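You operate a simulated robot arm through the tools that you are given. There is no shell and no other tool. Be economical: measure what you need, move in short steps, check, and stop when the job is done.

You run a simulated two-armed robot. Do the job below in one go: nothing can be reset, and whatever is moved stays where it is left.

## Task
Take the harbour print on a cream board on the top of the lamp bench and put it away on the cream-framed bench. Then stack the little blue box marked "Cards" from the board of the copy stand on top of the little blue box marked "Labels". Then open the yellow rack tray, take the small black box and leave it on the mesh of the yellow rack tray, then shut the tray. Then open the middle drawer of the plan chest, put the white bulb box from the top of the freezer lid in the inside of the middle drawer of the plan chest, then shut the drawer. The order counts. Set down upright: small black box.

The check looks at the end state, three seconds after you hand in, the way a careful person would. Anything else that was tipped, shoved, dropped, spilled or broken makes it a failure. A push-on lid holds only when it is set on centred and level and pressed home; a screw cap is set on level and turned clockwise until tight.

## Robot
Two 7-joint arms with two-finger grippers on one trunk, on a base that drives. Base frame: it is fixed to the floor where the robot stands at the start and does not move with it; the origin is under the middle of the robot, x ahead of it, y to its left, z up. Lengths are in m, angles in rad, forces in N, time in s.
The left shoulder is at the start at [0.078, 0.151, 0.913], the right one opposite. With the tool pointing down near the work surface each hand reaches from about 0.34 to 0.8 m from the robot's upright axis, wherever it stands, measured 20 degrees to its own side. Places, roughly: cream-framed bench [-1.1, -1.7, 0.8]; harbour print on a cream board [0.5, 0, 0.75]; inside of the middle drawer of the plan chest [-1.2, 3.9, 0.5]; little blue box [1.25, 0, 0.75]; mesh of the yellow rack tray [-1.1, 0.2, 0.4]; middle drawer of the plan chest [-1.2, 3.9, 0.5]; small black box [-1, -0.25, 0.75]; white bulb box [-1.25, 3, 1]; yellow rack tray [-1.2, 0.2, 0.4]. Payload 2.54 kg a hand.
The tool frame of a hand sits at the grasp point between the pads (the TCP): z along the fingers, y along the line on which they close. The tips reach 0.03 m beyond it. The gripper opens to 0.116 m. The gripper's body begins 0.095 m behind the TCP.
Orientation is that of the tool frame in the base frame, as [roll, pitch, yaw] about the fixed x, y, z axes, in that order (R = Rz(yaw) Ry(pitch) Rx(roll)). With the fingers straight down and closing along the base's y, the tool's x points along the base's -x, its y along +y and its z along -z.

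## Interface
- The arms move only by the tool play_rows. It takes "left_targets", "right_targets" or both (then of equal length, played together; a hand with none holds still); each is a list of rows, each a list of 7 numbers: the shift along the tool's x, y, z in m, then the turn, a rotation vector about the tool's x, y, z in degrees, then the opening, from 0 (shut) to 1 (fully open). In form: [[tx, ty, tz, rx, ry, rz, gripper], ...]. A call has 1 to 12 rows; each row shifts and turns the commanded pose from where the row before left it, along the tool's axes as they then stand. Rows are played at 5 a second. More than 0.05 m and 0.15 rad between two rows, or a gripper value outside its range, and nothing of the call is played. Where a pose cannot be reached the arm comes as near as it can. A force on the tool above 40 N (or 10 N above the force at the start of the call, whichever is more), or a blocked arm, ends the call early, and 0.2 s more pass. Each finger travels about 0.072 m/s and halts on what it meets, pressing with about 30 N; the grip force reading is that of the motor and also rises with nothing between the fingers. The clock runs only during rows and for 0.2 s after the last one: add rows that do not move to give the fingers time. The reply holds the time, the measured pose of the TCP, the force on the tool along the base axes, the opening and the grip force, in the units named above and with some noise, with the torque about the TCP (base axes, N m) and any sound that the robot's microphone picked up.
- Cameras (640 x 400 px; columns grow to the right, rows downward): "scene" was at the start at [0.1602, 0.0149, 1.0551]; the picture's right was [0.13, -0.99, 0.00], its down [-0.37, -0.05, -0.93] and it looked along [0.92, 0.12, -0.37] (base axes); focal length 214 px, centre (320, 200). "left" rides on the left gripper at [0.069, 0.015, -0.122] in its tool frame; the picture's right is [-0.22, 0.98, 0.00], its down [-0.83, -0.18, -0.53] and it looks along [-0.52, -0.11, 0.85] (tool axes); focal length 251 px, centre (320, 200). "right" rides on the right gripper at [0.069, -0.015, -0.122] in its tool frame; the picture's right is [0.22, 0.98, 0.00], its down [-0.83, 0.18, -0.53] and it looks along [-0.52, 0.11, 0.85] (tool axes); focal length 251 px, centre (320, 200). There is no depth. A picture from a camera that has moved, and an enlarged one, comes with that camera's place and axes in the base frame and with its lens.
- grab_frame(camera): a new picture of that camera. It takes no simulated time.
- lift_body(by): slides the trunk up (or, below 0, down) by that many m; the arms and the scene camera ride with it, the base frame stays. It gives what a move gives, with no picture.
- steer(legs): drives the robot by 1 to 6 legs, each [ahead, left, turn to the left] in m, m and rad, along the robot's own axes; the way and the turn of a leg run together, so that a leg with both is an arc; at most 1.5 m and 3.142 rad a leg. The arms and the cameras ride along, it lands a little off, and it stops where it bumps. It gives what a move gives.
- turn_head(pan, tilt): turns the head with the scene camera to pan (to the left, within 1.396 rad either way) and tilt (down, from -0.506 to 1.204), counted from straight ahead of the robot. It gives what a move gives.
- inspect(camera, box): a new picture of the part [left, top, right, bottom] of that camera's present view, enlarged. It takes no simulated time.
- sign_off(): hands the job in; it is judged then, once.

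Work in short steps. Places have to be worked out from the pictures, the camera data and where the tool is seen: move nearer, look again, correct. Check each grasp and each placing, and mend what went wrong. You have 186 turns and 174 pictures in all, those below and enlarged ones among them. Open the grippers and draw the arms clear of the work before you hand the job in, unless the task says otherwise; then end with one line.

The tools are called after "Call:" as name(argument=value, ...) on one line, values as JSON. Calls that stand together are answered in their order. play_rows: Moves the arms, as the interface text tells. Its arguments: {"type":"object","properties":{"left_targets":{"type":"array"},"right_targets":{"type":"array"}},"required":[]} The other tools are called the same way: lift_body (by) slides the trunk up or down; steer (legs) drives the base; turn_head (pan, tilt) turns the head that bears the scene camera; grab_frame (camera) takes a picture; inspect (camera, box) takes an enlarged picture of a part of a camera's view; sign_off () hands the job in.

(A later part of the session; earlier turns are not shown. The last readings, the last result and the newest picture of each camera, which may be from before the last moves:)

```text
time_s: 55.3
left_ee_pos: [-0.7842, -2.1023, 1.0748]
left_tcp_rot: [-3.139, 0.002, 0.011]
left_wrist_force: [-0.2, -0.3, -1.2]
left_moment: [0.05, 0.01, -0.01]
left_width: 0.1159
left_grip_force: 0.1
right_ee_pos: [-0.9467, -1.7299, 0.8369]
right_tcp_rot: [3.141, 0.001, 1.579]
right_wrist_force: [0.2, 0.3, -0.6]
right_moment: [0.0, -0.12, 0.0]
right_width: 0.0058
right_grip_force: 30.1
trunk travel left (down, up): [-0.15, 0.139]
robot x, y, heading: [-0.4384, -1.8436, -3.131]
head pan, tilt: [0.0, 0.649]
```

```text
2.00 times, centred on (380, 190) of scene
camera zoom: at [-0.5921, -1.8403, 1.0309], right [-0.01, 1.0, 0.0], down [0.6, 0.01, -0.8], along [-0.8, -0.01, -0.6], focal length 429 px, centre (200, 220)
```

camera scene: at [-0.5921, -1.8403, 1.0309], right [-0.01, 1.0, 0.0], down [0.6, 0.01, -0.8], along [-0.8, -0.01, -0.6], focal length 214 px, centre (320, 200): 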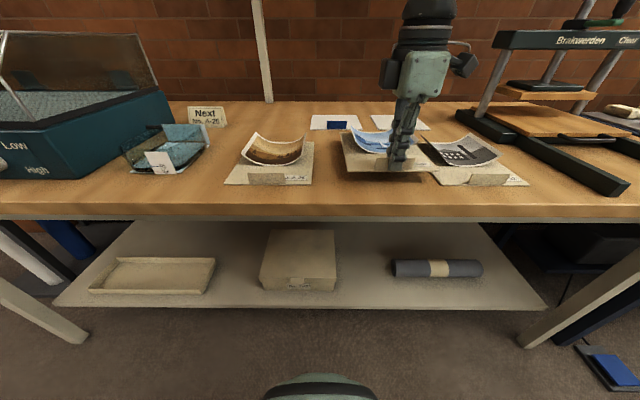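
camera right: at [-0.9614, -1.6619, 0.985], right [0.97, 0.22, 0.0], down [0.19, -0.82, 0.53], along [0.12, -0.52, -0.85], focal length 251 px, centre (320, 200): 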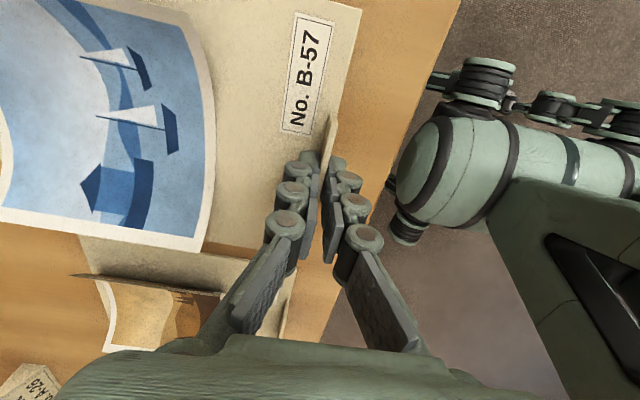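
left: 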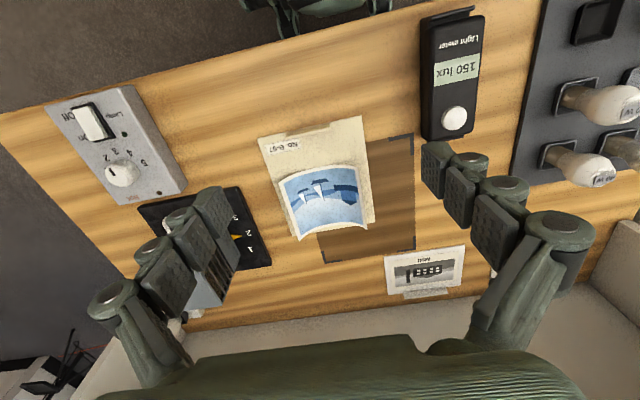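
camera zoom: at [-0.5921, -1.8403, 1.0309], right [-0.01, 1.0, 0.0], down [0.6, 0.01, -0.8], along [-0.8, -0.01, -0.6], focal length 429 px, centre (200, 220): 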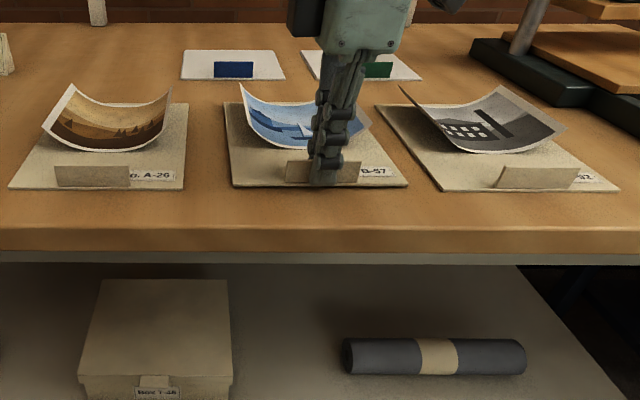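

Nearly down. I lower in small steps watching force.

Call:
play_rows(right_targets=[[0, 0, 0.002, 0, 0, 0, 0], [0, 0, 0, 0, 0, 0, 0]])

Call:
play_rows(right_targets=[[0, 0, 0.002, 0, 0, 0, 0], [0, 0, 0, 0, 0, 0, 0]])

```text
time_s: 55.9
left_ee_pos: [-0.7827, -2.1009, 1.0751]
left_tcp_rot: [-3.14, 0.002, 0.011]
left_wrist_force: [0.5, -0.2, -0.3]
left_moment: [0.02, -0.01, 0.0]
left_width: 0.116
left_grip_force: 0.1
right_ee_pos: [-0.9473, -1.7304, 0.836]
right_tcp_rot: [3.142, 0.001, 1.579]
right_wrist_force: [0.8, 0.0, -1.2]
right_moment: [0.03, -0.06, -0.01]
right_width: 0.0062
right_grip_force: 30.6
trunk travel left (down, up): [-0.15, 0.139]
robot x, y, heading: [-0.4365, -1.8422, -3.127]
head pan, tilt: [0.0, 0.649]
```

```text
time_s: 56.5
left_ee_pos: [-0.7826, -2.1014, 1.0747]
left_tcp_rot: [-3.141, 0.003, 0.012]
left_wrist_force: [0.0, -0.3, 0.2]
left_moment: [0.0, -0.03, -0.05]
left_width: 0.116
left_grip_force: 0.0
right_ee_pos: [-0.9474, -1.731, 0.8338]
right_tcp_rot: [-3.141, 0.0, 1.581]
right_wrist_force: [-0.7, 0.2, 2.1]
right_moment: [0.13, 0.01, -0.02]
right_width: 0.0062
right_grip_force: 29.7
trunk travel left (down, up): [-0.15, 0.139]
robot x, y, heading: [-0.4404, -1.8374, -3.139]
head pan, tilt: [0.0, 0.649]
```

Contact (+2 N). I release slowly and rise.

Call:
play_rows(right_targets=[[0, 0, 0, 0, 0, 0, 0.1], [0, 0, 0, 0, 0, 0, 0.25], [0, 0, 0, 0, 0, 0, 0.35], [0, 0, -0.01, 0, 0, 0, 0.35], [0, 0, -0.03, 0, 0, 0, 0.35], [0, 0, -0.03, 0, 0, 0, 0.35], [0, 0, -0.03, 0, 0, 0, 0.35], [0, 0, -0.04, 0, 0, 0, 0.35], [0, 0.03, 0, 0, 0, 0, 0.35], [0, 0.03, 0, 0, 0, 0, 0.35], [0, 0, 0, 0, 0, 0, 0.35]])

Call:
inspect(camera="scene", box=[220, 90, 540, 290])

```text
time_s: 58.9
left_ee_pos: [-0.7839, -2.103, 1.0743]
left_tcp_rot: [-3.14, 0.002, 0.011]
left_wrist_force: [-0.2, 0.3, -0.7]
left_moment: [0.01, 0.01, -0.02]
left_width: 0.1158
left_grip_force: 0.0
right_ee_pos: [-0.8798, -1.7195, 0.971]
right_tcp_rot: [3.141, 0.001, 1.58]
right_wrist_force: [-0.4, 0.3, 0.1]
right_moment: [0.01, -0.01, -0.02]
right_width: 0.0405
right_grip_force: 0.1
right hand out of reach, approached as far as the arm can: row 8
trunk travel left (down, up): [-0.15, 0.139]
robot x, y, heading: [-0.4363, -1.8425, -3.135]
head pan, tilt: [0.0, 0.649]
```

```text
2.00 times, centred on (380, 190) of scene
camera zoom: at [-0.5921, -1.8403, 1.0309], right [-0.01, 1.0, 0.0], down [0.6, 0.01, -0.8], along [-0.8, -0.01, -0.6], focal length 429 px, centre (200, 220)
```

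zoom: 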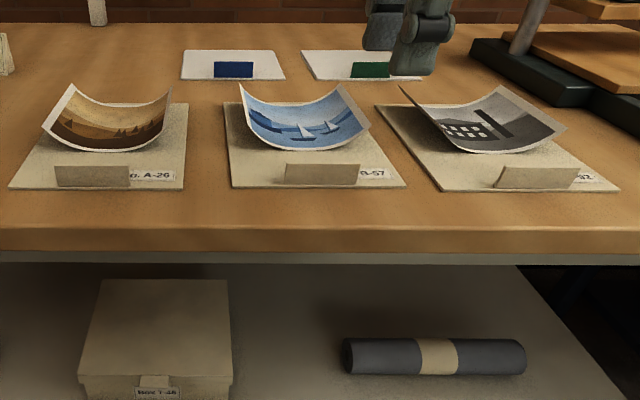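

The print is put away neatly. Next the copy stand: back off, turn to face +y, drive up the aisle.

Call:
steer(legs=[[-0.2, 0, 0], [0, 0, -1.571], [1.4, 0, 0], [1.0, 0, 0]])

Call:
turn_head(pan=-0.8, tilt=0.4)

Call:
grab_frame(camera="scene")

```text
time_s: 75.6
left_ee_pos: [-0.5885, 0.8645, 1.0744]
left_tcp_rot: [-3.141, 0.003, -1.521]
left_wrist_force: [0.8, 0.3, -0.6]
left_moment: [0.01, 0.03, 0.01]
left_width: 0.1159
left_grip_force: 0.0
right_ee_pos: [-0.212, 0.9776, 0.9709]
right_tcp_rot: [3.141, 0.0, 0.051]
right_wrist_force: [0.1, -0.6, 0.0]
right_moment: [-0.03, 0.0, 0.0]
right_width: 0.0405
right_grip_force: 0.0
trunk travel left (down, up): [-0.15, 0.139]
robot x, y, heading: [-0.3196, 0.5321, 1.627]
head pan, tilt: [0.0, 0.649]
```

```text
time_s: 76.8
left_ee_pos: [-0.5901, 0.8646, 1.0747]
left_tcp_rot: [-3.141, 0.002, -1.52]
left_wrist_force: [0.4, 0.3, 0.3]
left_moment: [-0.01, -0.01, -0.02]
left_width: 0.116
left_grip_force: 0.0
right_ee_pos: [-0.2123, 0.9777, 0.9702]
right_tcp_rot: [3.141, 0.0, 0.048]
right_wrist_force: [-0.5, 0.2, 0.2]
right_moment: [0.02, 0.01, 0.03]
right_width: 0.0406
right_grip_force: 0.0
trunk travel left (down, up): [-0.15, 0.139]
robot x, y, heading: [-0.319, 0.5303, 1.615]
head pan, tilt: [-0.799, 0.4]
```

```text
140 pictures are left
camera scene: at [-0.2567, 0.6681, 1.0534], right [0.73, -0.68, 0.0], down [-0.26, -0.29, -0.92], along [0.63, 0.68, -0.39], focal length 214 px, centre (320, 200)
```

scene: 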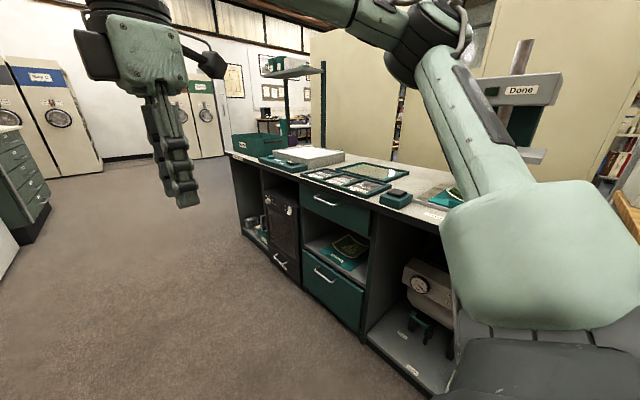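

I turn to face this bench (heading 0) and look.

Call:
steer(legs=[[0.25, 0, 0], [0, 0, -1.615]])

Call:
turn_head(pan=0, tilt=0.4)

Call:
grab_frame(camera="scene")

```text
time_s: 82.6
left_ee_pos: [0.0162, 1.0417, 1.0753]
left_tcp_rot: [-3.14, 0.001, -3.134]
left_wrist_force: [0.2, 0.2, -0.1]
left_moment: [-0.03, 0.02, -0.01]
left_width: 0.1162
left_grip_force: 0.1
right_ee_pos: [0.1133, 0.6601, 0.9711]
right_tcp_rot: [-3.142, -0.001, -1.561]
right_wrist_force: [0.0, -0.5, -0.1]
right_moment: [0.01, -0.01, 0.02]
right_width: 0.0409
right_grip_force: 0.1
trunk travel left (down, up): [-0.15, 0.139]
robot x, y, heading: [-0.3284, 0.7834, 0.015]
head pan, tilt: [-0.799, 0.4]
```

```text
time_s: 83.8
left_ee_pos: [0.0161, 1.0431, 1.074]
left_tcp_rot: [-3.14, 0.002, -3.132]
left_wrist_force: [-0.5, -0.4, -0.3]
left_moment: [0.01, -0.01, 0.0]
left_width: 0.1158
left_grip_force: 0.0
right_ee_pos: [0.1148, 0.6586, 0.9721]
right_tcp_rot: [3.141, -0.001, -1.562]
right_wrist_force: [0.7, 0.1, -0.5]
right_moment: [0.0, 0.0, -0.02]
right_width: 0.0407
right_grip_force: 0.0
trunk travel left (down, up): [-0.15, 0.139]
robot x, y, heading: [-0.3306, 0.7809, 0.013]
head pan, tilt: [0.0, 0.4]
```

```text
139 pictures are left
camera scene: at [-0.1687, 0.7865, 1.0534], right [0.01, -1.0, 0.0], down [-0.39, 0.0, -0.92], along [0.92, 0.01, -0.39], focal length 214 px, centre (320, 200)
```

scene: 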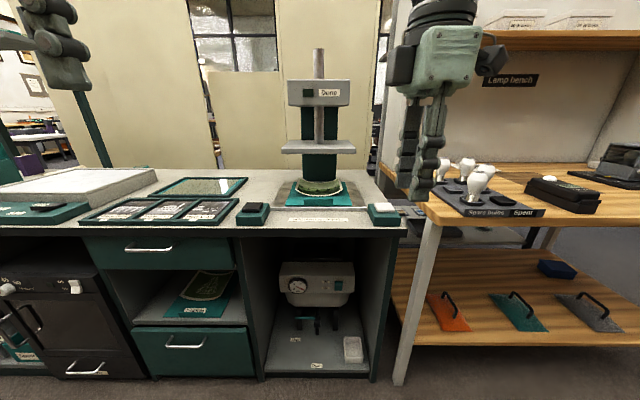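

This is a press, not the copy stand; the stand must be behind the lamp bench partition (x≈1.25). I drive back down the aisle past the lamp bench end and look in +x.

Call:
steer(legs=[[0, 0, -1.584], [1.5, 0, 0], [0.4, 0, 0], [0, 0, 1.571]])

Call:
grab_frame(camera="scene")

```text
time_s: 101.2
left_ee_pos: [0.0142, -0.8457, 1.0745]
left_tcp_rot: [-3.139, 0.0, -3.12]
left_wrist_force: [0.6, -0.2, -0.7]
left_moment: [0.0, 0.03, 0.0]
left_width: 0.1159
left_grip_force: 0.1
right_ee_pos: [0.1167, -1.2274, 0.9698]
right_tcp_rot: [-3.142, 0.002, -1.548]
right_wrist_force: [0.2, 0.0, 0.5]
right_moment: [0.0, -0.01, 0.01]
right_width: 0.0403
right_grip_force: 0.1
trunk travel left (down, up): [-0.15, 0.139]
robot x, y, heading: [-0.3312, -1.1107, 0.021]
head pan, tilt: [0.0, 0.4]
```

```text
138 pictures are left
camera scene: at [-0.1676, -1.1046, 1.0534], right [0.02, -1.0, 0.0], down [-0.39, -0.01, -0.92], along [0.92, 0.02, -0.39], focal length 214 px, centre (320, 200)
```

scene: 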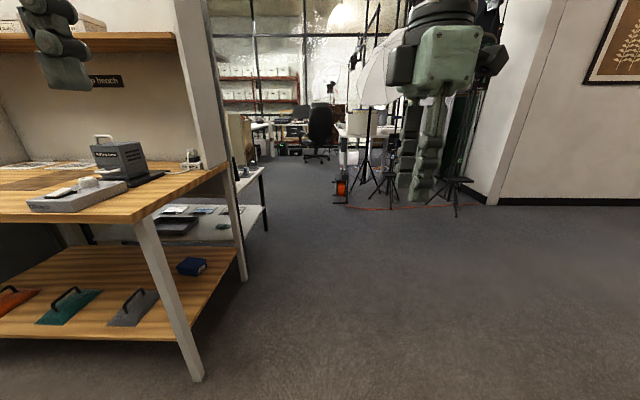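

The passage is open. I drive ahead and look left at the table behind the partition.

Call:
steer(legs=[[1.5, -0.1, 0]])

Call:
turn_head(pan=1.2, tilt=0.4)

Call:
grab_frame(camera="scene")

```text
refused: leg 1 is longer than a leg can be; nothing moved
```

```text
time_s: 102.6
left_ee_pos: [0.0147, -0.8459, 1.0753]
left_tcp_rot: [-3.14, 0.002, -3.119]
left_wrist_force: [-0.9, 0.0, 1.0]
left_moment: [0.02, 0.0, 0.03]
left_width: 0.1159
left_grip_force: 0.0
right_ee_pos: [0.1169, -1.2285, 0.9711]
right_tcp_rot: [3.14, 0.0, -1.55]
right_wrist_force: [0.0, 0.6, 0.0]
right_moment: [0.0, -0.02, -0.02]
right_width: 0.0405
right_grip_force: 0.0
trunk travel left (down, up): [-0.15, 0.139]
robot x, y, heading: [-0.3288, -1.1123, 0.027]
head pan, tilt: [1.201, 0.4]
```

```text
137 pictures are left
camera scene: at [-0.2285, -1.0196, 1.0534], right [0.94, -0.34, 0.0], down [-0.13, -0.37, -0.92], along [0.32, 0.87, -0.39], focal length 214 px, centre (320, 200)
```

scene: 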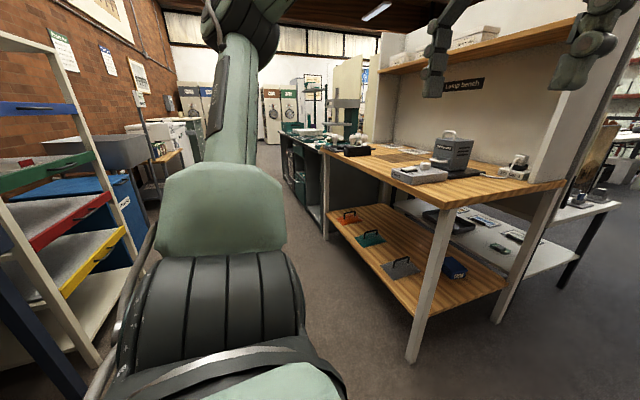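

Leg was slightly too long; I split it.

Call:
steer(legs=[[0, -0.12, 0], [1.45, 0, 0]])

Call:
grab_frame(camera="scene")

```text
time_s: 111.3
left_ee_pos: [1.485, -0.9429, 1.0755]
left_tcp_rot: [-3.14, 0.002, -3.127]
left_wrist_force: [0.7, 0.6, -0.4]
left_moment: [-0.02, 0.0, 0.03]
left_width: 0.1159
left_grip_force: 0.0
right_ee_pos: [1.5834, -1.3245, 0.9707]
right_tcp_rot: [-3.141, 0.0, -1.557]
right_wrist_force: [0.2, 0.2, -0.8]
right_moment: [0.02, 0.0, -0.02]
right_width: 0.0407
right_grip_force: 0.0
trunk travel left (down, up): [-0.15, 0.139]
robot x, y, heading: [1.1384, -1.2067, 0.013]
head pan, tilt: [1.201, 0.4]
```

```text
136 pictures are left
camera scene: at [1.2405, -1.1135, 1.0534], right [0.94, -0.35, 0.0], down [-0.14, -0.36, -0.92], along [0.32, 0.86, -0.39], focal length 214 px, centre (320, 200)
```

scene: 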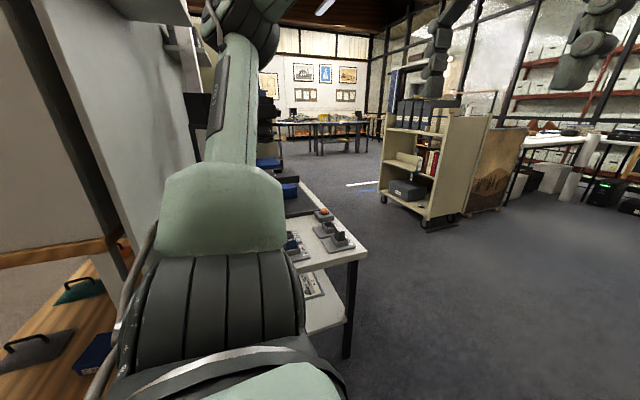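

The copy-stand table's front edge faces +x around x≈1.6. I drive round its corner to stand at about x=2.15, then face -x.

Call:
steer(legs=[[0.75, 0.05, 0], [0.3, 0.35, 0]])

Call:
turn_head(pan=1.396, tilt=0.3)

Call:
grab_frame(camera="scene")

```text
time_s: 114.3
left_ee_pos: [2.0301, -0.8866, 1.0791]
left_tcp_rot: [-3.131, 0.02, -3.137]
left_wrist_force: [0.6, -0.9, -0.1]
left_moment: [0.06, -0.02, 0.01]
left_width: 0.1161
left_grip_force: 0.1
right_ee_pos: [2.1317, -1.2776, 0.989]
right_tcp_rot: [-3.112, 0.01, -1.588]
right_wrist_force: [0.1, 0.0, 0.0]
right_moment: [0.01, 0.01, 0.0]
right_width: 0.0405
right_grip_force: 0.0
trunk travel left (down, up): [-0.15, 0.139]
robot x, y, heading: [1.6943, -1.1504, 0.002]
head pan, tilt: [1.201, 0.4]
stopped in leg 1: the robot was blocked; the commanded pose is now the measured one
```

```text
time_s: 115.0
left_ee_pos: [2.0277, -0.8872, 1.0806]
left_tcp_rot: [-3.131, 0.024, -3.133]
left_wrist_force: [0.1, -0.8, 1.1]
left_moment: [-0.03, 0.0, 0.05]
left_width: 0.1157
left_grip_force: 0.0
right_ee_pos: [2.1294, -1.276, 0.9874]
right_tcp_rot: [-3.107, 0.007, -1.582]
right_wrist_force: [0.0, -0.1, 0.8]
right_moment: [0.02, -0.03, 0.01]
right_width: 0.0409
right_grip_force: 0.0
trunk travel left (down, up): [-0.15, 0.139]
robot x, y, heading: [1.6977, -1.1526, 0.002]
head pan, tilt: [1.396, 0.3]
```

```text
135 pictures are left
camera scene: at [1.7659, -1.0514, 1.0629], right [0.99, -0.17, 0.02], down [-0.03, -0.3, -0.95], along [0.17, 0.94, -0.3], focal length 214 px, centre (320, 200)
```

scene: 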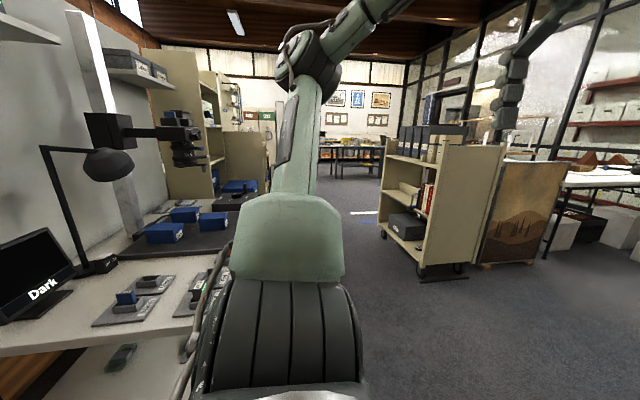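

The base was blocked at x≈1.70 and looks slightly tilted. I look ahead and to the right to see what I bumped.

Call:
turn_head(pan=0, tilt=0.9)

Call:
grab_frame(camera="scene")

Call:
turn_head(pan=-0.9, tilt=0.7)

Call:
grab_frame(camera="scene")

```text
time_s: 116.6
left_ee_pos: [2.0297, -0.8875, 1.0797]
left_tcp_rot: [-3.129, 0.024, -3.136]
left_wrist_force: [0.6, -0.5, 0.0]
left_moment: [-0.02, -0.02, -0.01]
left_width: 0.1162
left_grip_force: 0.0
right_ee_pos: [2.1301, -1.2762, 0.9892]
right_tcp_rot: [-3.108, 0.008, -1.582]
right_wrist_force: [-0.1, 0.1, -0.6]
right_moment: [-0.02, 0.0, -0.03]
right_width: 0.0405
right_grip_force: 0.0
trunk travel left (down, up): [-0.15, 0.139]
robot x, y, heading: [1.6988, -1.1567, 0.008]
head pan, tilt: [0.0, 0.901]
```

```text
134 pictures are left
camera scene: at [1.8278, -1.1433, 1.0132], right [0.01, -1.0, 0.01], down [-0.77, -0.01, -0.64], along [0.64, 0.0, -0.77], focal length 214 px, centre (320, 200)
```

scene: 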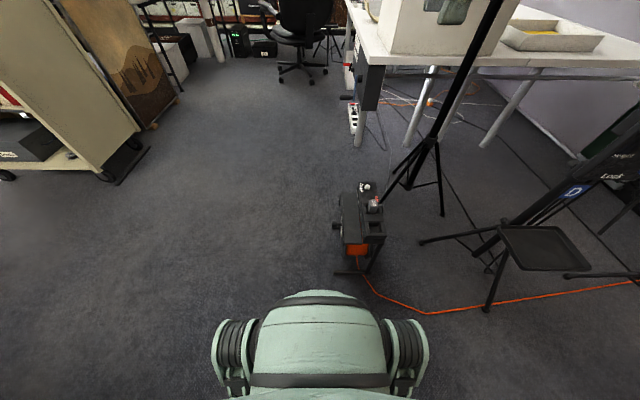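

```text
time_s: 117.8
left_ee_pos: [2.0297, -0.8858, 1.0801]
left_tcp_rot: [-3.129, 0.022, -3.136]
left_wrist_force: [0.2, -0.2, 0.9]
left_moment: [0.0, 0.0, -0.03]
left_width: 0.116
left_grip_force: 0.1
right_ee_pos: [2.1313, -1.275, 0.9896]
right_tcp_rot: [-3.106, 0.006, -1.581]
right_wrist_force: [-0.2, -0.7, -0.3]
right_moment: [-0.03, -0.02, -0.01]
right_width: 0.0405
right_grip_force: 0.0
trunk travel left (down, up): [-0.15, 0.139]
robot x, y, heading: [1.6957, -1.1548, 0.01]
head pan, tilt: [-0.901, 0.7]
```

```text
133 pictures are left
camera scene: at [1.8062, -1.2094, 1.0295], right [-0.78, -0.63, -0.01], down [-0.39, 0.49, -0.78], along [0.49, -0.6, -0.63], focal length 214 px, centre (320, 200)
```

scene: 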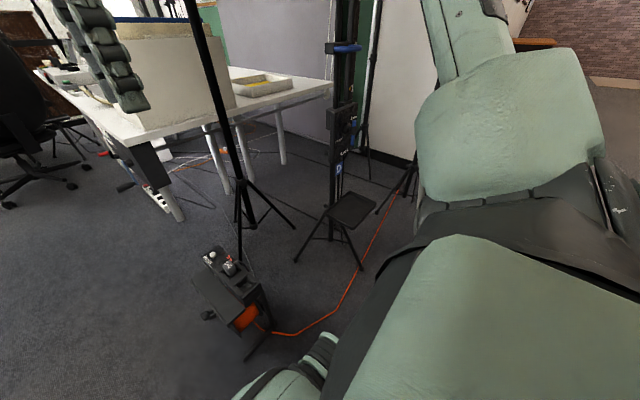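

A flash pack with a foot stands near (2.2,-1.3); my base probably met it or the cord. I back off a little, leftwards, and look whether it moved.

Call:
steer(legs=[[-0.1, 0.0, 0]])

Call:
turn_head(pan=-0.3, tilt=0.9)

Call:
grab_frame(camera="scene")

```text
time_s: 118.9
left_ee_pos: [1.9422, -0.8945, 1.0759]
left_tcp_rot: [-3.14, 0.003, -3.13]
left_wrist_force: [-0.5, 0.1, 0.1]
left_moment: [0.03, -0.02, -0.02]
left_width: 0.1162
left_grip_force: 0.0
right_ee_pos: [2.0441, -1.2815, 0.9773]
right_tcp_rot: [-3.132, 0.018, -1.58]
right_wrist_force: [0.4, 0.5, 0.0]
right_moment: [-0.02, -0.03, 0.0]
right_width: 0.0407
right_grip_force: 0.0
trunk travel left (down, up): [-0.15, 0.139]
robot x, y, heading: [1.6017, -1.15, 0.007]
head pan, tilt: [-0.901, 0.7]
```

```text
time_s: 119.9
left_ee_pos: [1.9445, -0.8949, 1.0753]
left_tcp_rot: [-3.139, 0.004, -3.131]
left_wrist_force: [-0.5, 0.6, -0.4]
left_moment: [0.01, 0.0, -0.06]
left_width: 0.1159
left_grip_force: 0.1
right_ee_pos: [2.0438, -1.2828, 0.9768]
right_tcp_rot: [-3.132, 0.016, -1.58]
right_wrist_force: [-0.8, 0.4, 0.4]
right_moment: [-0.01, 0.02, -0.01]
right_width: 0.0407
right_grip_force: 0.0
trunk travel left (down, up): [-0.15, 0.139]
robot x, y, heading: [1.6004, -1.1541, 0.006]
head pan, tilt: [-0.3, 0.901]
```

```text
132 pictures are left
camera scene: at [1.7386, -1.1733, 1.0104], right [-0.29, -0.96, 0.0], down [-0.75, 0.22, -0.62], along [0.6, -0.18, -0.78], focal length 214 px, centre (320, 200)
```

scene: 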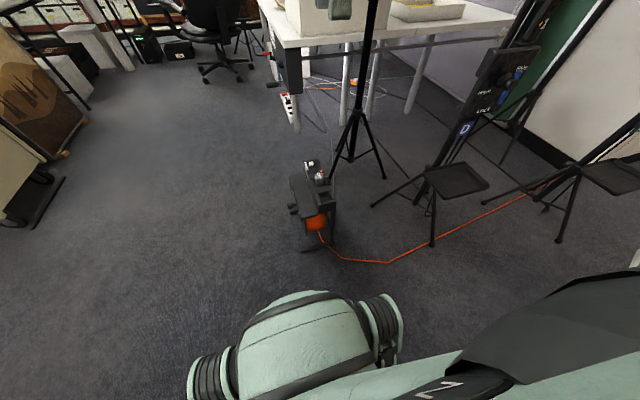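

The floor items look undisturbed; perhaps the right arm touched the umbrella overhead. I look upward to the right.

Call:
turn_head(pan=-0.5, tilt=0.1)

Call:
grab_frame(camera="scene")

```text
time_s: 121.1
left_ee_pos: [1.9441, -0.8944, 1.0757]
left_tcp_rot: [-3.138, 0.003, -3.131]
left_wrist_force: [-1.1, 0.9, 0.1]
left_moment: [-0.02, -0.01, 0.0]
left_width: 0.1163
left_grip_force: 0.0
right_ee_pos: [2.0442, -1.2821, 0.977]
right_tcp_rot: [-3.131, 0.018, -1.579]
right_wrist_force: [0.2, 1.1, -0.8]
right_moment: [-0.05, 0.02, 0.0]
right_width: 0.0403
right_grip_force: 0.1
trunk travel left (down, up): [-0.15, 0.139]
robot x, y, heading: [1.596, -1.1568, 0.012]
head pan, tilt: [-0.499, 0.099]
```

```text
131 pictures are left
camera scene: at [1.7475, -1.1948, 1.0813], right [-0.47, -0.88, 0.0], down [-0.09, 0.05, -0.99], along [0.88, -0.47, -0.1], focal length 214 px, centre (320, 200)
```

scene: 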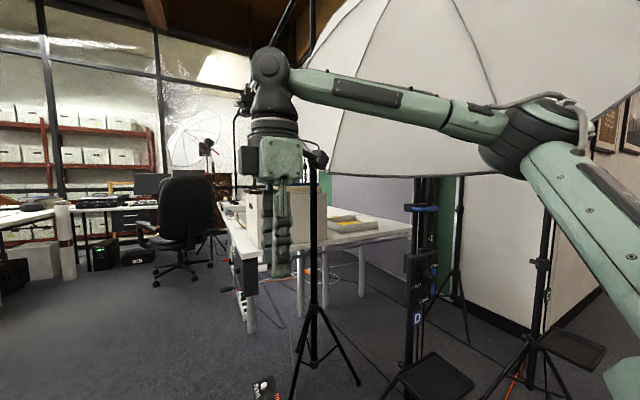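

My right elbow had brushed the big umbrella rim (it's still standing). I back away, turn to heading ~135° so the elbow is away from it, and then strafe right between the table corner and the flash pack.

Call:
steer(legs=[[-0.25, 0, 0], [0, 0, 2.35], [-0.2, -0.15, 0]])

Call:
turn_head(pan=-1.1, tilt=0.8)

Call:
grab_frame(camera="scene")

```text
time_s: 130.3
left_ee_pos: [1.1673, -1.1363, 1.0759]
left_tcp_rot: [-3.138, 0.004, -0.753]
left_wrist_force: [-0.3, 0.4, -0.1]
left_moment: [0.02, 0.01, -0.03]
left_width: 0.1157
left_grip_force: 0.0
right_ee_pos: [1.3623, -0.7864, 0.9782]
right_tcp_rot: [-3.132, 0.017, 0.801]
right_wrist_force: [0.7, -0.7, 0.0]
right_moment: [0.04, 0.0, -0.04]
right_width: 0.0408
right_grip_force: 0.1
trunk travel left (down, up): [-0.15, 0.139]
robot x, y, heading: [1.5971, -1.1864, 2.389]
head pan, tilt: [-0.499, 0.099]
```

```text
time_s: 131.4
left_ee_pos: [1.1676, -1.1355, 1.0747]
left_tcp_rot: [-3.139, 0.004, -0.752]
left_wrist_force: [-0.6, 0.0, 0.4]
left_moment: [-0.02, 0.02, 0.02]
left_width: 0.1158
left_grip_force: 0.1
right_ee_pos: [1.3627, -0.7868, 0.9776]
right_tcp_rot: [-3.131, 0.017, 0.799]
right_wrist_force: [-0.6, 0.5, -0.5]
right_moment: [0.02, 0.0, -0.02]
right_width: 0.0405
right_grip_force: 0.2
trunk travel left (down, up): [-0.15, 0.139]
robot x, y, heading: [1.5999, -1.1908, 2.388]
head pan, tilt: [-1.1, 0.799]
```

```text
130 pictures are left
camera scene: at [1.5698, -1.0608, 1.0184], right [0.96, -0.28, 0.0], down [-0.2, -0.69, -0.7], along [0.19, 0.67, -0.72], focal length 214 px, centre (320, 200)
```

scene: 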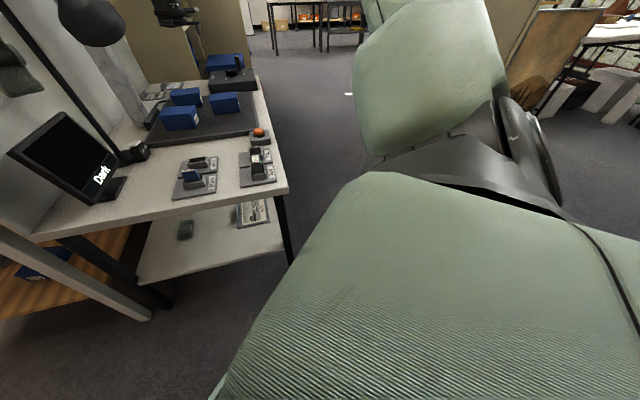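

Corner clearance ahead is ~0.35 m; I shift back 5 cm while strafing right between corner and pack.

Call:
steer(legs=[[-0.05, -0.05, 0], [0, -0.4, 0]])

Call:
steer(legs=[[0.0, -0.35, 0]])

Call:
turn_head(pan=0, tilt=0.5)

Call:
grab_frame(camera="scene")

```text
time_s: 136.6
left_ee_pos: [1.5121, -0.8434, 1.0763]
left_tcp_rot: [-3.14, 0.004, -0.751]
left_wrist_force: [-0.1, 0.3, -0.9]
left_moment: [0.0, 0.02, 0.02]
left_width: 0.1161
left_grip_force: 0.0
right_ee_pos: [1.7058, -0.4915, 0.9783]
right_tcp_rot: [-3.131, 0.018, 0.803]
right_wrist_force: [-0.1, 0.6, -0.1]
right_moment: [-0.02, 0.01, 0.02]
right_width: 0.0406
right_grip_force: 0.1
trunk travel left (down, up): [-0.15, 0.139]
robot x, y, heading: [1.9402, -0.8916, 2.392]
head pan, tilt: [-1.1, 0.799]
```

```text
time_s: 140.5
left_ee_pos: [1.7525, -0.5839, 1.0768]
left_tcp_rot: [-3.139, 0.003, -0.752]
left_wrist_force: [0.8, -0.3, -0.4]
left_moment: [-0.03, -0.01, -0.02]
left_width: 0.1159
left_grip_force: 0.1
right_ee_pos: [1.9451, -0.2334, 0.9777]
right_tcp_rot: [-3.13, 0.018, 0.8]
right_wrist_force: [0.5, 0.3, -0.2]
right_moment: [0.01, 0.0, -0.01]
right_width: 0.0405
right_grip_force: 0.1
trunk travel left (down, up): [-0.15, 0.139]
robot x, y, heading: [2.1836, -0.6339, 2.388]
head pan, tilt: [-1.1, 0.799]
```

```text
time_s: 141.9
left_ee_pos: [1.7517, -0.585, 1.0742]
left_tcp_rot: [-3.138, 0.004, -0.751]
left_wrist_force: [0.3, 0.3, -0.4]
left_moment: [0.0, -0.01, 0.0]
left_width: 0.1158
left_grip_force: 0.1
right_ee_pos: [1.9471, -0.2343, 0.9765]
right_tcp_rot: [-3.131, 0.016, 0.8]
right_wrist_force: [-0.5, 1.2, -0.2]
right_moment: [0.01, 0.0, 0.0]
right_width: 0.0407
right_grip_force: 0.1
trunk travel left (down, up): [-0.15, 0.139]
robot x, y, heading: [2.1805, -0.6343, 2.384]
head pan, tilt: [0.0, 0.499]
```

```text
129 pictures are left
camera scene: at [2.0657, -0.5234, 1.0442], right [0.68, 0.73, 0.0], down [0.35, -0.33, -0.88], along [-0.64, 0.6, -0.48], focal length 214 px, centre (320, 200)
```

scene: 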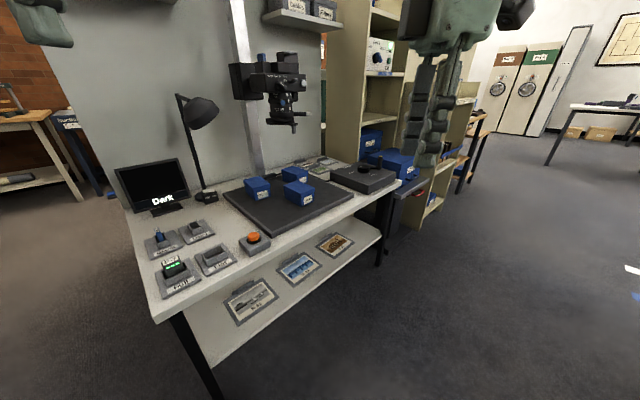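

The copy stand with three blue boxes is in view. I zoom to read labels before driving up.

Call:
inspect(camera="scene", box=[220, 150, 348, 230])

Call:
steer(legs=[[0, -0.1, 0.757], [0.15, -0.45, 0]])

Call:
turn_head(pan=0, tilt=0.6)

Call:
grab_frame(camera="scene")

```text
5.00 times, centred on (284, 190) of scene
camera zoom: at [2.0657, -0.5234, 1.0442], right [0.68, 0.73, 0.0], down [0.35, -0.33, -0.88], along [-0.64, 0.6, -0.48], focal length 1072 px, centre (500, 250)
```

zoom: 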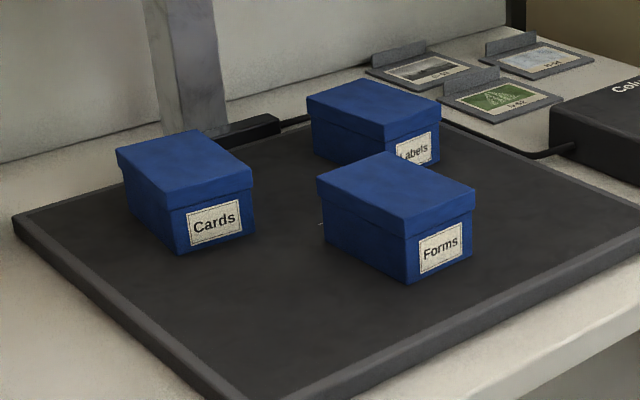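

```text
time_s: 148.8
left_ee_pos: [1.7149, -0.3619, 1.0756]
left_tcp_rot: [-3.139, 0.003, 0.02]
left_wrist_force: [-0.3, 0.5, 0.7]
left_moment: [0.02, 0.01, 0.01]
left_width: 0.1158
left_grip_force: 0.0
right_ee_pos: [1.6119, 0.026, 0.9778]
right_tcp_rot: [-3.132, 0.017, 1.57]
right_wrist_force: [-0.8, 0.1, 0.0]
right_moment: [0.01, 0.01, 0.0]
right_width: 0.0407
right_grip_force: 0.1
trunk travel left (down, up): [-0.15, 0.139]
robot x, y, heading: [2.0574, -0.0971, -3.127]
head pan, tilt: [0.0, 0.499]
```

```text
time_s: 149.4
left_ee_pos: [1.7153, -0.3618, 1.0753]
left_tcp_rot: [-3.139, 0.004, 0.02]
left_wrist_force: [-0.2, -0.1, -0.6]
left_moment: [-0.01, -0.02, -0.01]
left_width: 0.1158
left_grip_force: 0.1
right_ee_pos: [1.6117, 0.0253, 0.9762]
right_tcp_rot: [-3.131, 0.017, 1.571]
right_wrist_force: [-0.2, -1.1, 0.6]
right_moment: [-0.01, -0.01, -0.01]
right_width: 0.0409
right_grip_force: 0.0
trunk travel left (down, up): [-0.15, 0.139]
robot x, y, heading: [2.0545, -0.0981, -3.127]
head pan, tilt: [0.0, 0.6]
```

```text
127 pictures are left
camera scene: at [1.9024, -0.0988, 1.0352], right [-0.02, 1.0, 0.0], down [0.56, 0.01, -0.83], along [-0.83, -0.02, -0.56], focal length 214 px, centre (320, 200)
```

scene: 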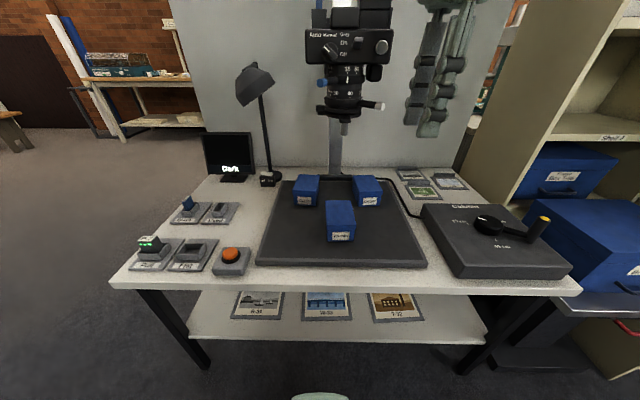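

Cards is the left box (≈(1.29,-0.156), top z≈0.69), Labels the back-right one (≈(1.26,0.05)), under the copy camera. I'll approach with a left-hand tilt of ~50° from the front. First tuck the right hand aside and drive a bit closer.

Call:
play_rows(right_targets=[[0.03, 0.01, -0.01, 0, 0, 0, 0.4], [0.03, 0.01, -0.01, 0, 0, 0, 0.4], [0.03, 0.01, -0.01, 0, 0, 0, 0.4], [0.03, 0.01, -0.01, 0, 0, 0, 0.4], [0.03, 0.01, -0.01, 0, 0, 0, 0.4], [0, 0, 0, 0, 0, 0, 0.4]], left_targets=[[0, 0, 0, 0, -8, 0, 1], [0, 0, 0, 0, -8, 0, 1], [0, 0, 0, 0, -8, 0, 1], [0, 0, 0, 0, -8, 0, 1], [0, 0, 0, 0, -8, 0, 1], [0, 0, 0, 0, -8, 0, 1]])

Call:
steer(legs=[[0.09, -0.1, -0.014]])

Call:
grab_frame(camera="scene")

Call:
grab_frame(camera="left")

```text
time_s: 150.8
left_ee_pos: [1.7145, -0.3621, 1.076]
left_tcp_rot: [-3.136, 0.845, 0.023]
left_wrist_force: [-0.9, 0.8, 0.1]
left_moment: [-0.02, -0.01, 0.02]
left_width: 0.1158
left_grip_force: 0.0
right_ee_pos: [1.6619, 0.176, 1.0239]
right_tcp_rot: [-3.132, 0.017, 1.572]
right_wrist_force: [0.0, 0.1, 0.0]
right_moment: [0.0, 0.02, -0.01]
right_width: 0.0462
right_grip_force: 0.0
trunk travel left (down, up): [-0.15, 0.139]
robot x, y, heading: [2.0595, -0.0948, -3.126]
head pan, tilt: [0.0, 0.6]
```

```text
time_s: 152.4
left_ee_pos: [1.6219, -0.2609, 1.0749]
left_tcp_rot: [-3.137, 0.84, 0.009]
left_wrist_force: [-0.5, -0.4, 0.4]
left_moment: [-0.02, 0.04, 0.03]
left_width: 0.1162
left_grip_force: 0.2
right_ee_pos: [1.5743, 0.2767, 1.0239]
right_tcp_rot: [-3.131, 0.017, 1.559]
right_wrist_force: [0.1, -0.3, -0.2]
right_moment: [-0.02, -0.01, -0.01]
right_width: 0.0466
right_grip_force: 0.1
trunk travel left (down, up): [-0.15, 0.139]
robot x, y, heading: [1.9664, -0.0018, -3.137]
head pan, tilt: [0.0, 0.6]
```

```text
126 pictures are left
camera scene: at [1.8112, 0.0001, 1.0351], right [-0.01, 1.0, 0.0], down [0.57, 0.0, -0.82], along [-0.82, 0.0, -0.57], focal length 214 px, centre (320, 200)
```

scene: 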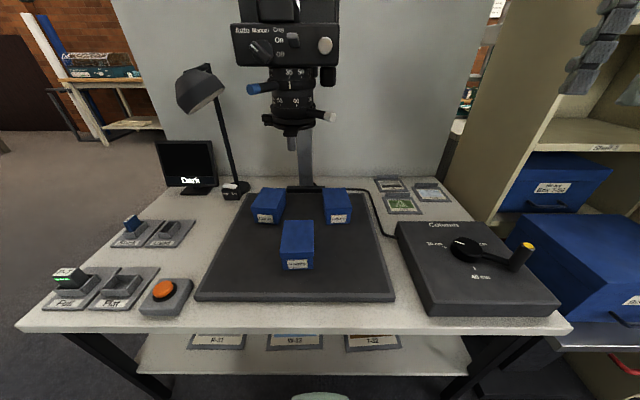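

```text
125 pictures are left
camera left: at [1.7572, -0.2755, 1.1049], right [-0.14, -0.98, 0.16], down [-0.15, 0.18, 0.97], along [-0.98, 0.11, -0.17], focal length 251 px, centre (320, 200)
```

left: 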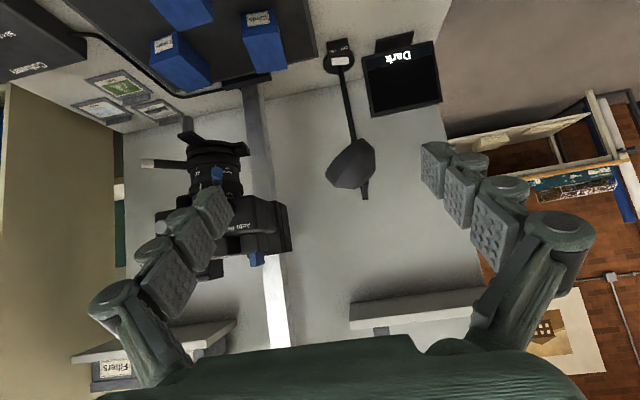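

I zoom in to measure the boxes from here.

Call:
inspect(camera="scene", box=[224, 170, 384, 270])

Call:
inspect(camera="scene", box=[210, 0, 370, 180])

```text
4.00 times, centred on (304, 220) of scene
camera zoom: at [1.8112, 0.0001, 1.0351], right [-0.01, 1.0, 0.0], down [0.57, 0.0, -0.82], along [-0.82, 0.0, -0.57], focal length 858 px, centre (384, 120)
```

zoom: 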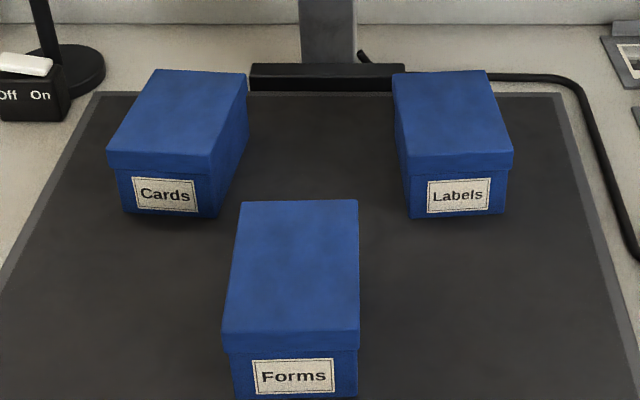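

```text
2.22 times, centred on (290, 90) of scene
camera zoom: at [1.8112, 0.0001, 1.0351], right [-0.01, 1.0, 0.0], down [0.57, 0.0, -0.82], along [-0.82, 0.0, -0.57], focal length 477 px, centre (387, 444)
```

zoom: 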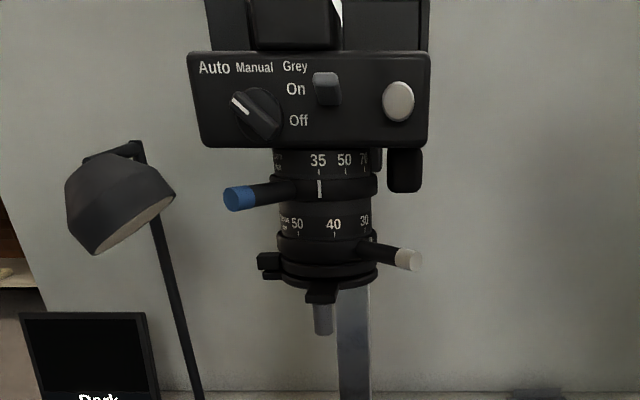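

Cards ≈ centre (1.294,-0.147), 0.072 wide, z 0.637–0.69, yawed about -4.5°. I bring the left hand to a pre-grasp point in front and above it.

Call:
play_rows(left_targets=[[0.009, -0.0143, 0.0415, 3.7, 0, 3.3, 0.85], [0.009, -0.0143, 0.0415, 0, 0, 0, 0.85], [0.009, -0.0143, 0.0415, 0, 0, 0, 0.85], [0.009, -0.0143, 0.0415, 0, 0, 0, 0.85], [0.009, -0.0143, 0.0415, 0, 0, 0, 0.85], [0.009, -0.0143, 0.0415, 0, 0, 0, 0.85], [0.009, -0.0143, 0.0415, 0, 0, 0, 0.85], [0.009, -0.0143, 0.0415, 0, 0, 0, 0.85], [0, 0, 0, 0, 0, 0, 0.85]])

Call:
inspect(camera="scene", box=[184, 100, 424, 250])

Call:
grab_frame(camera="left")

```text
time_s: 154.4
left_ee_pos: [1.4282, -0.1338, 0.8023]
left_tcp_rot: [-3.138, 0.842, -0.077]
left_wrist_force: [1.0, -0.3, 0.1]
left_moment: [0.0, -0.03, 0.02]
left_width: 0.0987
left_grip_force: 0.0
right_ee_pos: [1.574, 0.2792, 1.0248]
right_tcp_rot: [-3.132, 0.017, 1.56]
right_wrist_force: [-0.7, 0.0, 0.2]
right_moment: [0.0, 0.01, -0.01]
right_width: 0.0461
right_grip_force: 0.0
trunk travel left (down, up): [-0.15, 0.139]
robot x, y, heading: [1.9689, 0.002, -3.133]
head pan, tilt: [0.0, 0.6]
```

```text
2.67 times, centred on (304, 175) of scene
camera zoom: at [1.8112, 0.0, 1.0352], right [-0.01, 1.0, 0.0], down [0.56, 0.0, -0.83], along [-0.83, 0.0, -0.56], focal length 572 px, centre (363, 267)
```

zoom: 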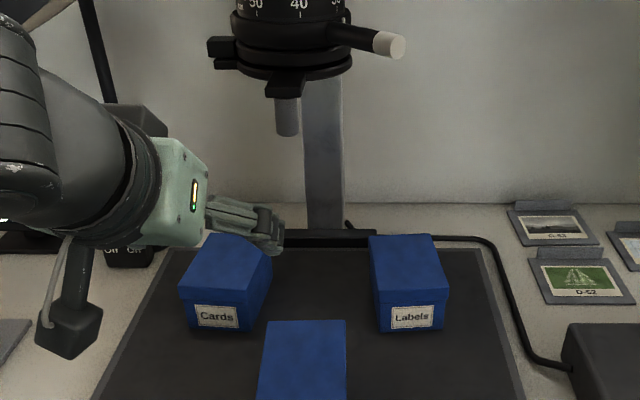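

```text
121 pictures are left
camera left: at [1.5633, -0.1595, 0.8307], right [-0.22, -0.96, 0.16], down [-0.14, 0.19, 0.97], along [-0.97, 0.19, -0.17], focal length 251 px, centre (320, 200)
```

left: 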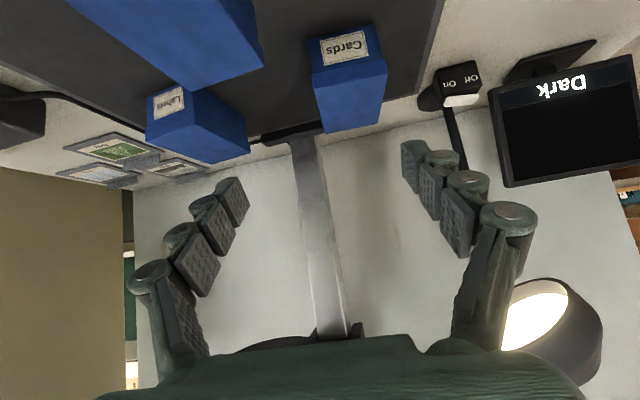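

From the hand camera, Cards' centre is about y=-0.158. I shift sideways and advance halfway along the fingers.

Call:
play_rows(left_targets=[[0.01, 0.0167, 0.02, 0, 0, 0, 0.85], [0.01, 0.0167, 0.02, 0, 0, 0, 0.85], [0, 0, 0.03, 0, 0, 0, 0.85], [0, 0, 0.03, 0, 0, 0, 0.85], [0, 0, 0, 0, 0, 0, 0.85]])

Call:
inspect(camera="scene", box=[184, 100, 424, 250])

Call:
grab_frame(camera="left")

```text
time_s: 155.6
left_ee_pos: [1.3667, -0.1595, 0.7195]
left_tcp_rot: [-3.137, 0.842, -0.077]
left_wrist_force: [0.1, -0.8, 0.3]
left_moment: [-0.02, 0.03, 0.02]
left_width: 0.0986
left_grip_force: 0.1
right_ee_pos: [1.5735, 0.2775, 1.0244]
right_tcp_rot: [-3.133, 0.018, 1.558]
right_wrist_force: [-0.5, -0.1, 0.0]
right_moment: [0.01, 0.03, 0.0]
right_width: 0.0465
right_grip_force: 0.0
trunk travel left (down, up): [-0.15, 0.139]
robot x, y, heading: [1.9646, -0.0026, -3.131]
head pan, tilt: [0.0, 0.6]
```

```text
2.67 times, centred on (304, 175) of scene
camera zoom: at [1.8112, -0.0001, 1.0352], right [-0.01, 1.0, 0.0], down [0.56, 0.0, -0.83], along [-0.83, 0.0, -0.56], focal length 572 px, centre (363, 267)
```

zoom: 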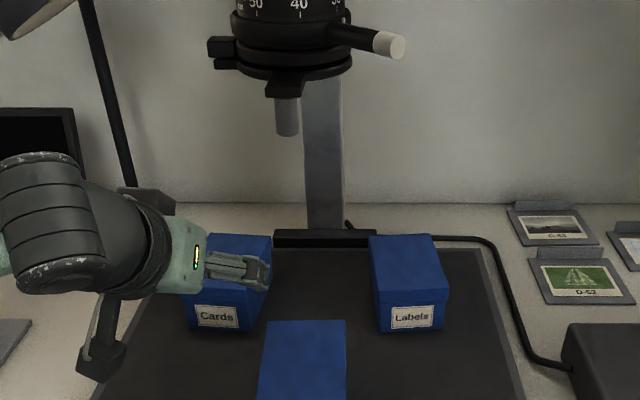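

```text
119 pictures are left
camera left: at [1.5015, -0.1871, 0.7487], right [-0.22, -0.96, 0.16], down [-0.14, 0.19, 0.97], along [-0.97, 0.19, -0.17], focal length 251 px, centre (320, 200)
```

left: 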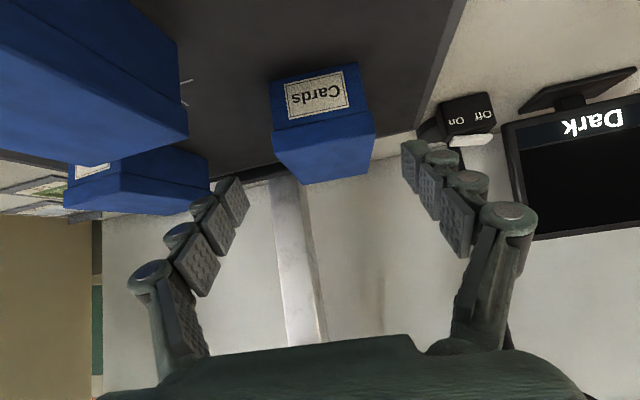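

Cards is now centred between the fingers. I advance the remaining 8 cm with a small lateral correction.

Call:
play_rows(left_targets=[[0, 0.003, 0.03, 0, 0, 0, 0.85], [0, 0.002, 0.03, 0, 0, 0, 0.85], [0, 0, 0.015, 0, 0, 0, 0.85], [0, 0, 0, 0, 0, 0, 0.85]])

Call:
inspect(camera="scene", box=[184, 130, 344, 230])

Call:
grab_frame(camera="left")

```text
time_s: 156.6
left_ee_pos: [1.311, -0.16, 0.6686]
left_tcp_rot: [-3.137, 0.84, -0.078]
left_wrist_force: [0.0, -0.7, 0.2]
left_moment: [0.03, -0.02, 0.0]
left_width: 0.0986
left_grip_force: 0.1
right_ee_pos: [1.5747, 0.2763, 1.0239]
right_tcp_rot: [-3.131, 0.018, 1.56]
right_wrist_force: [0.1, 0.2, 0.2]
right_moment: [0.02, 0.02, -0.02]
right_width: 0.0463
right_grip_force: 0.1
trunk travel left (down, up): [-0.15, 0.139]
robot x, y, heading: [1.966, -0.0, -3.14]
head pan, tilt: [0.0, 0.6]
```

```text
4.00 times, centred on (264, 180) of scene
camera zoom: at [1.8113, 0.0, 1.0352], right [-0.01, 1.0, 0.0], down [0.56, 0.0, -0.83], along [-0.83, 0.0, -0.56], focal length 858 px, centre (544, 280)
```

zoom: 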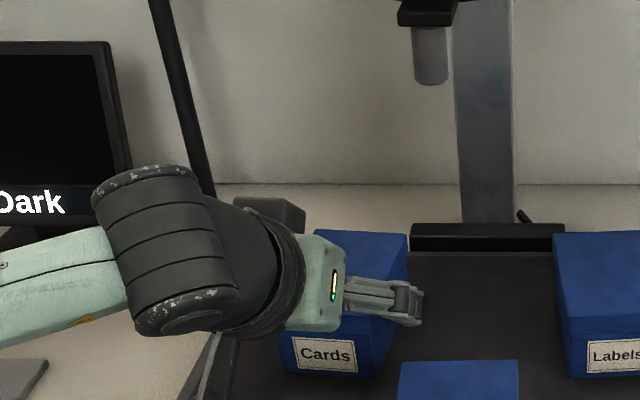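

```text
117 pictures are left
camera left: at [1.4458, -0.1864, 0.6983], right [-0.22, -0.96, 0.16], down [-0.14, 0.19, 0.97], along [-0.97, 0.19, -0.17], focal length 251 px, centre (320, 200)
```

left: 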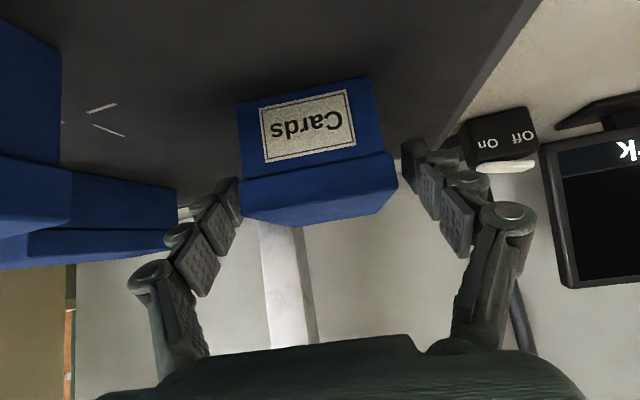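

Fingers straddle the box. I close and check the grip.

Call:
play_rows(left_targets=[[0, 0, 0, 0, 0, 0, 0.7], [0, 0, 0, 0, 0, 0, 0.4], [0, 0, 0, 0, 0, 0, 0.3], [0, 0, 0, 0, 0, 0, 0.3], [0, 0, 0, 0, 0, 0, 0.3]])

Call:
grab_frame(camera="left")

```text
time_s: 157.8
left_ee_pos: [1.3111, -0.16, 0.6687]
left_tcp_rot: [-3.14, 0.84, -0.079]
left_wrist_force: [1.1, 0.4, 0.1]
left_moment: [-0.04, 0.01, -0.03]
left_width: 0.0744
left_grip_force: 30.3
right_ee_pos: [1.5736, 0.2769, 1.0236]
right_tcp_rot: [-3.132, 0.018, 1.558]
right_wrist_force: [0.2, -0.1, 0.6]
right_moment: [0.0, 0.0, -0.02]
right_width: 0.0463
right_grip_force: 0.0
trunk travel left (down, up): [-0.15, 0.139]
robot x, y, heading: [1.9647, -0.0025, -3.137]
head pan, tilt: [0.0, 0.6]
```

```text
116 pictures are left
camera left: at [1.446, -0.1864, 0.6986], right [-0.22, -0.96, 0.16], down [-0.14, 0.19, 0.97], along [-0.97, 0.19, -0.17], focal length 251 px, centre (320, 200)
```

left: 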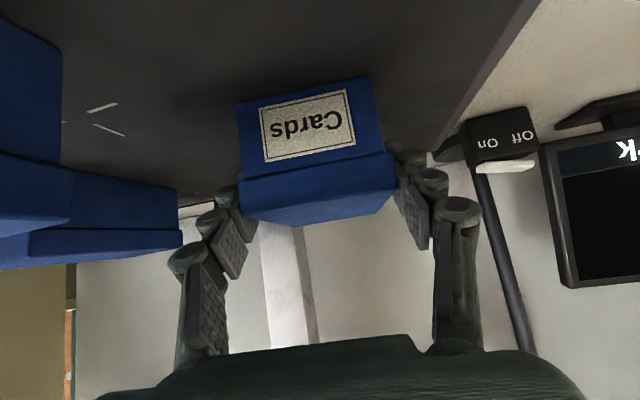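

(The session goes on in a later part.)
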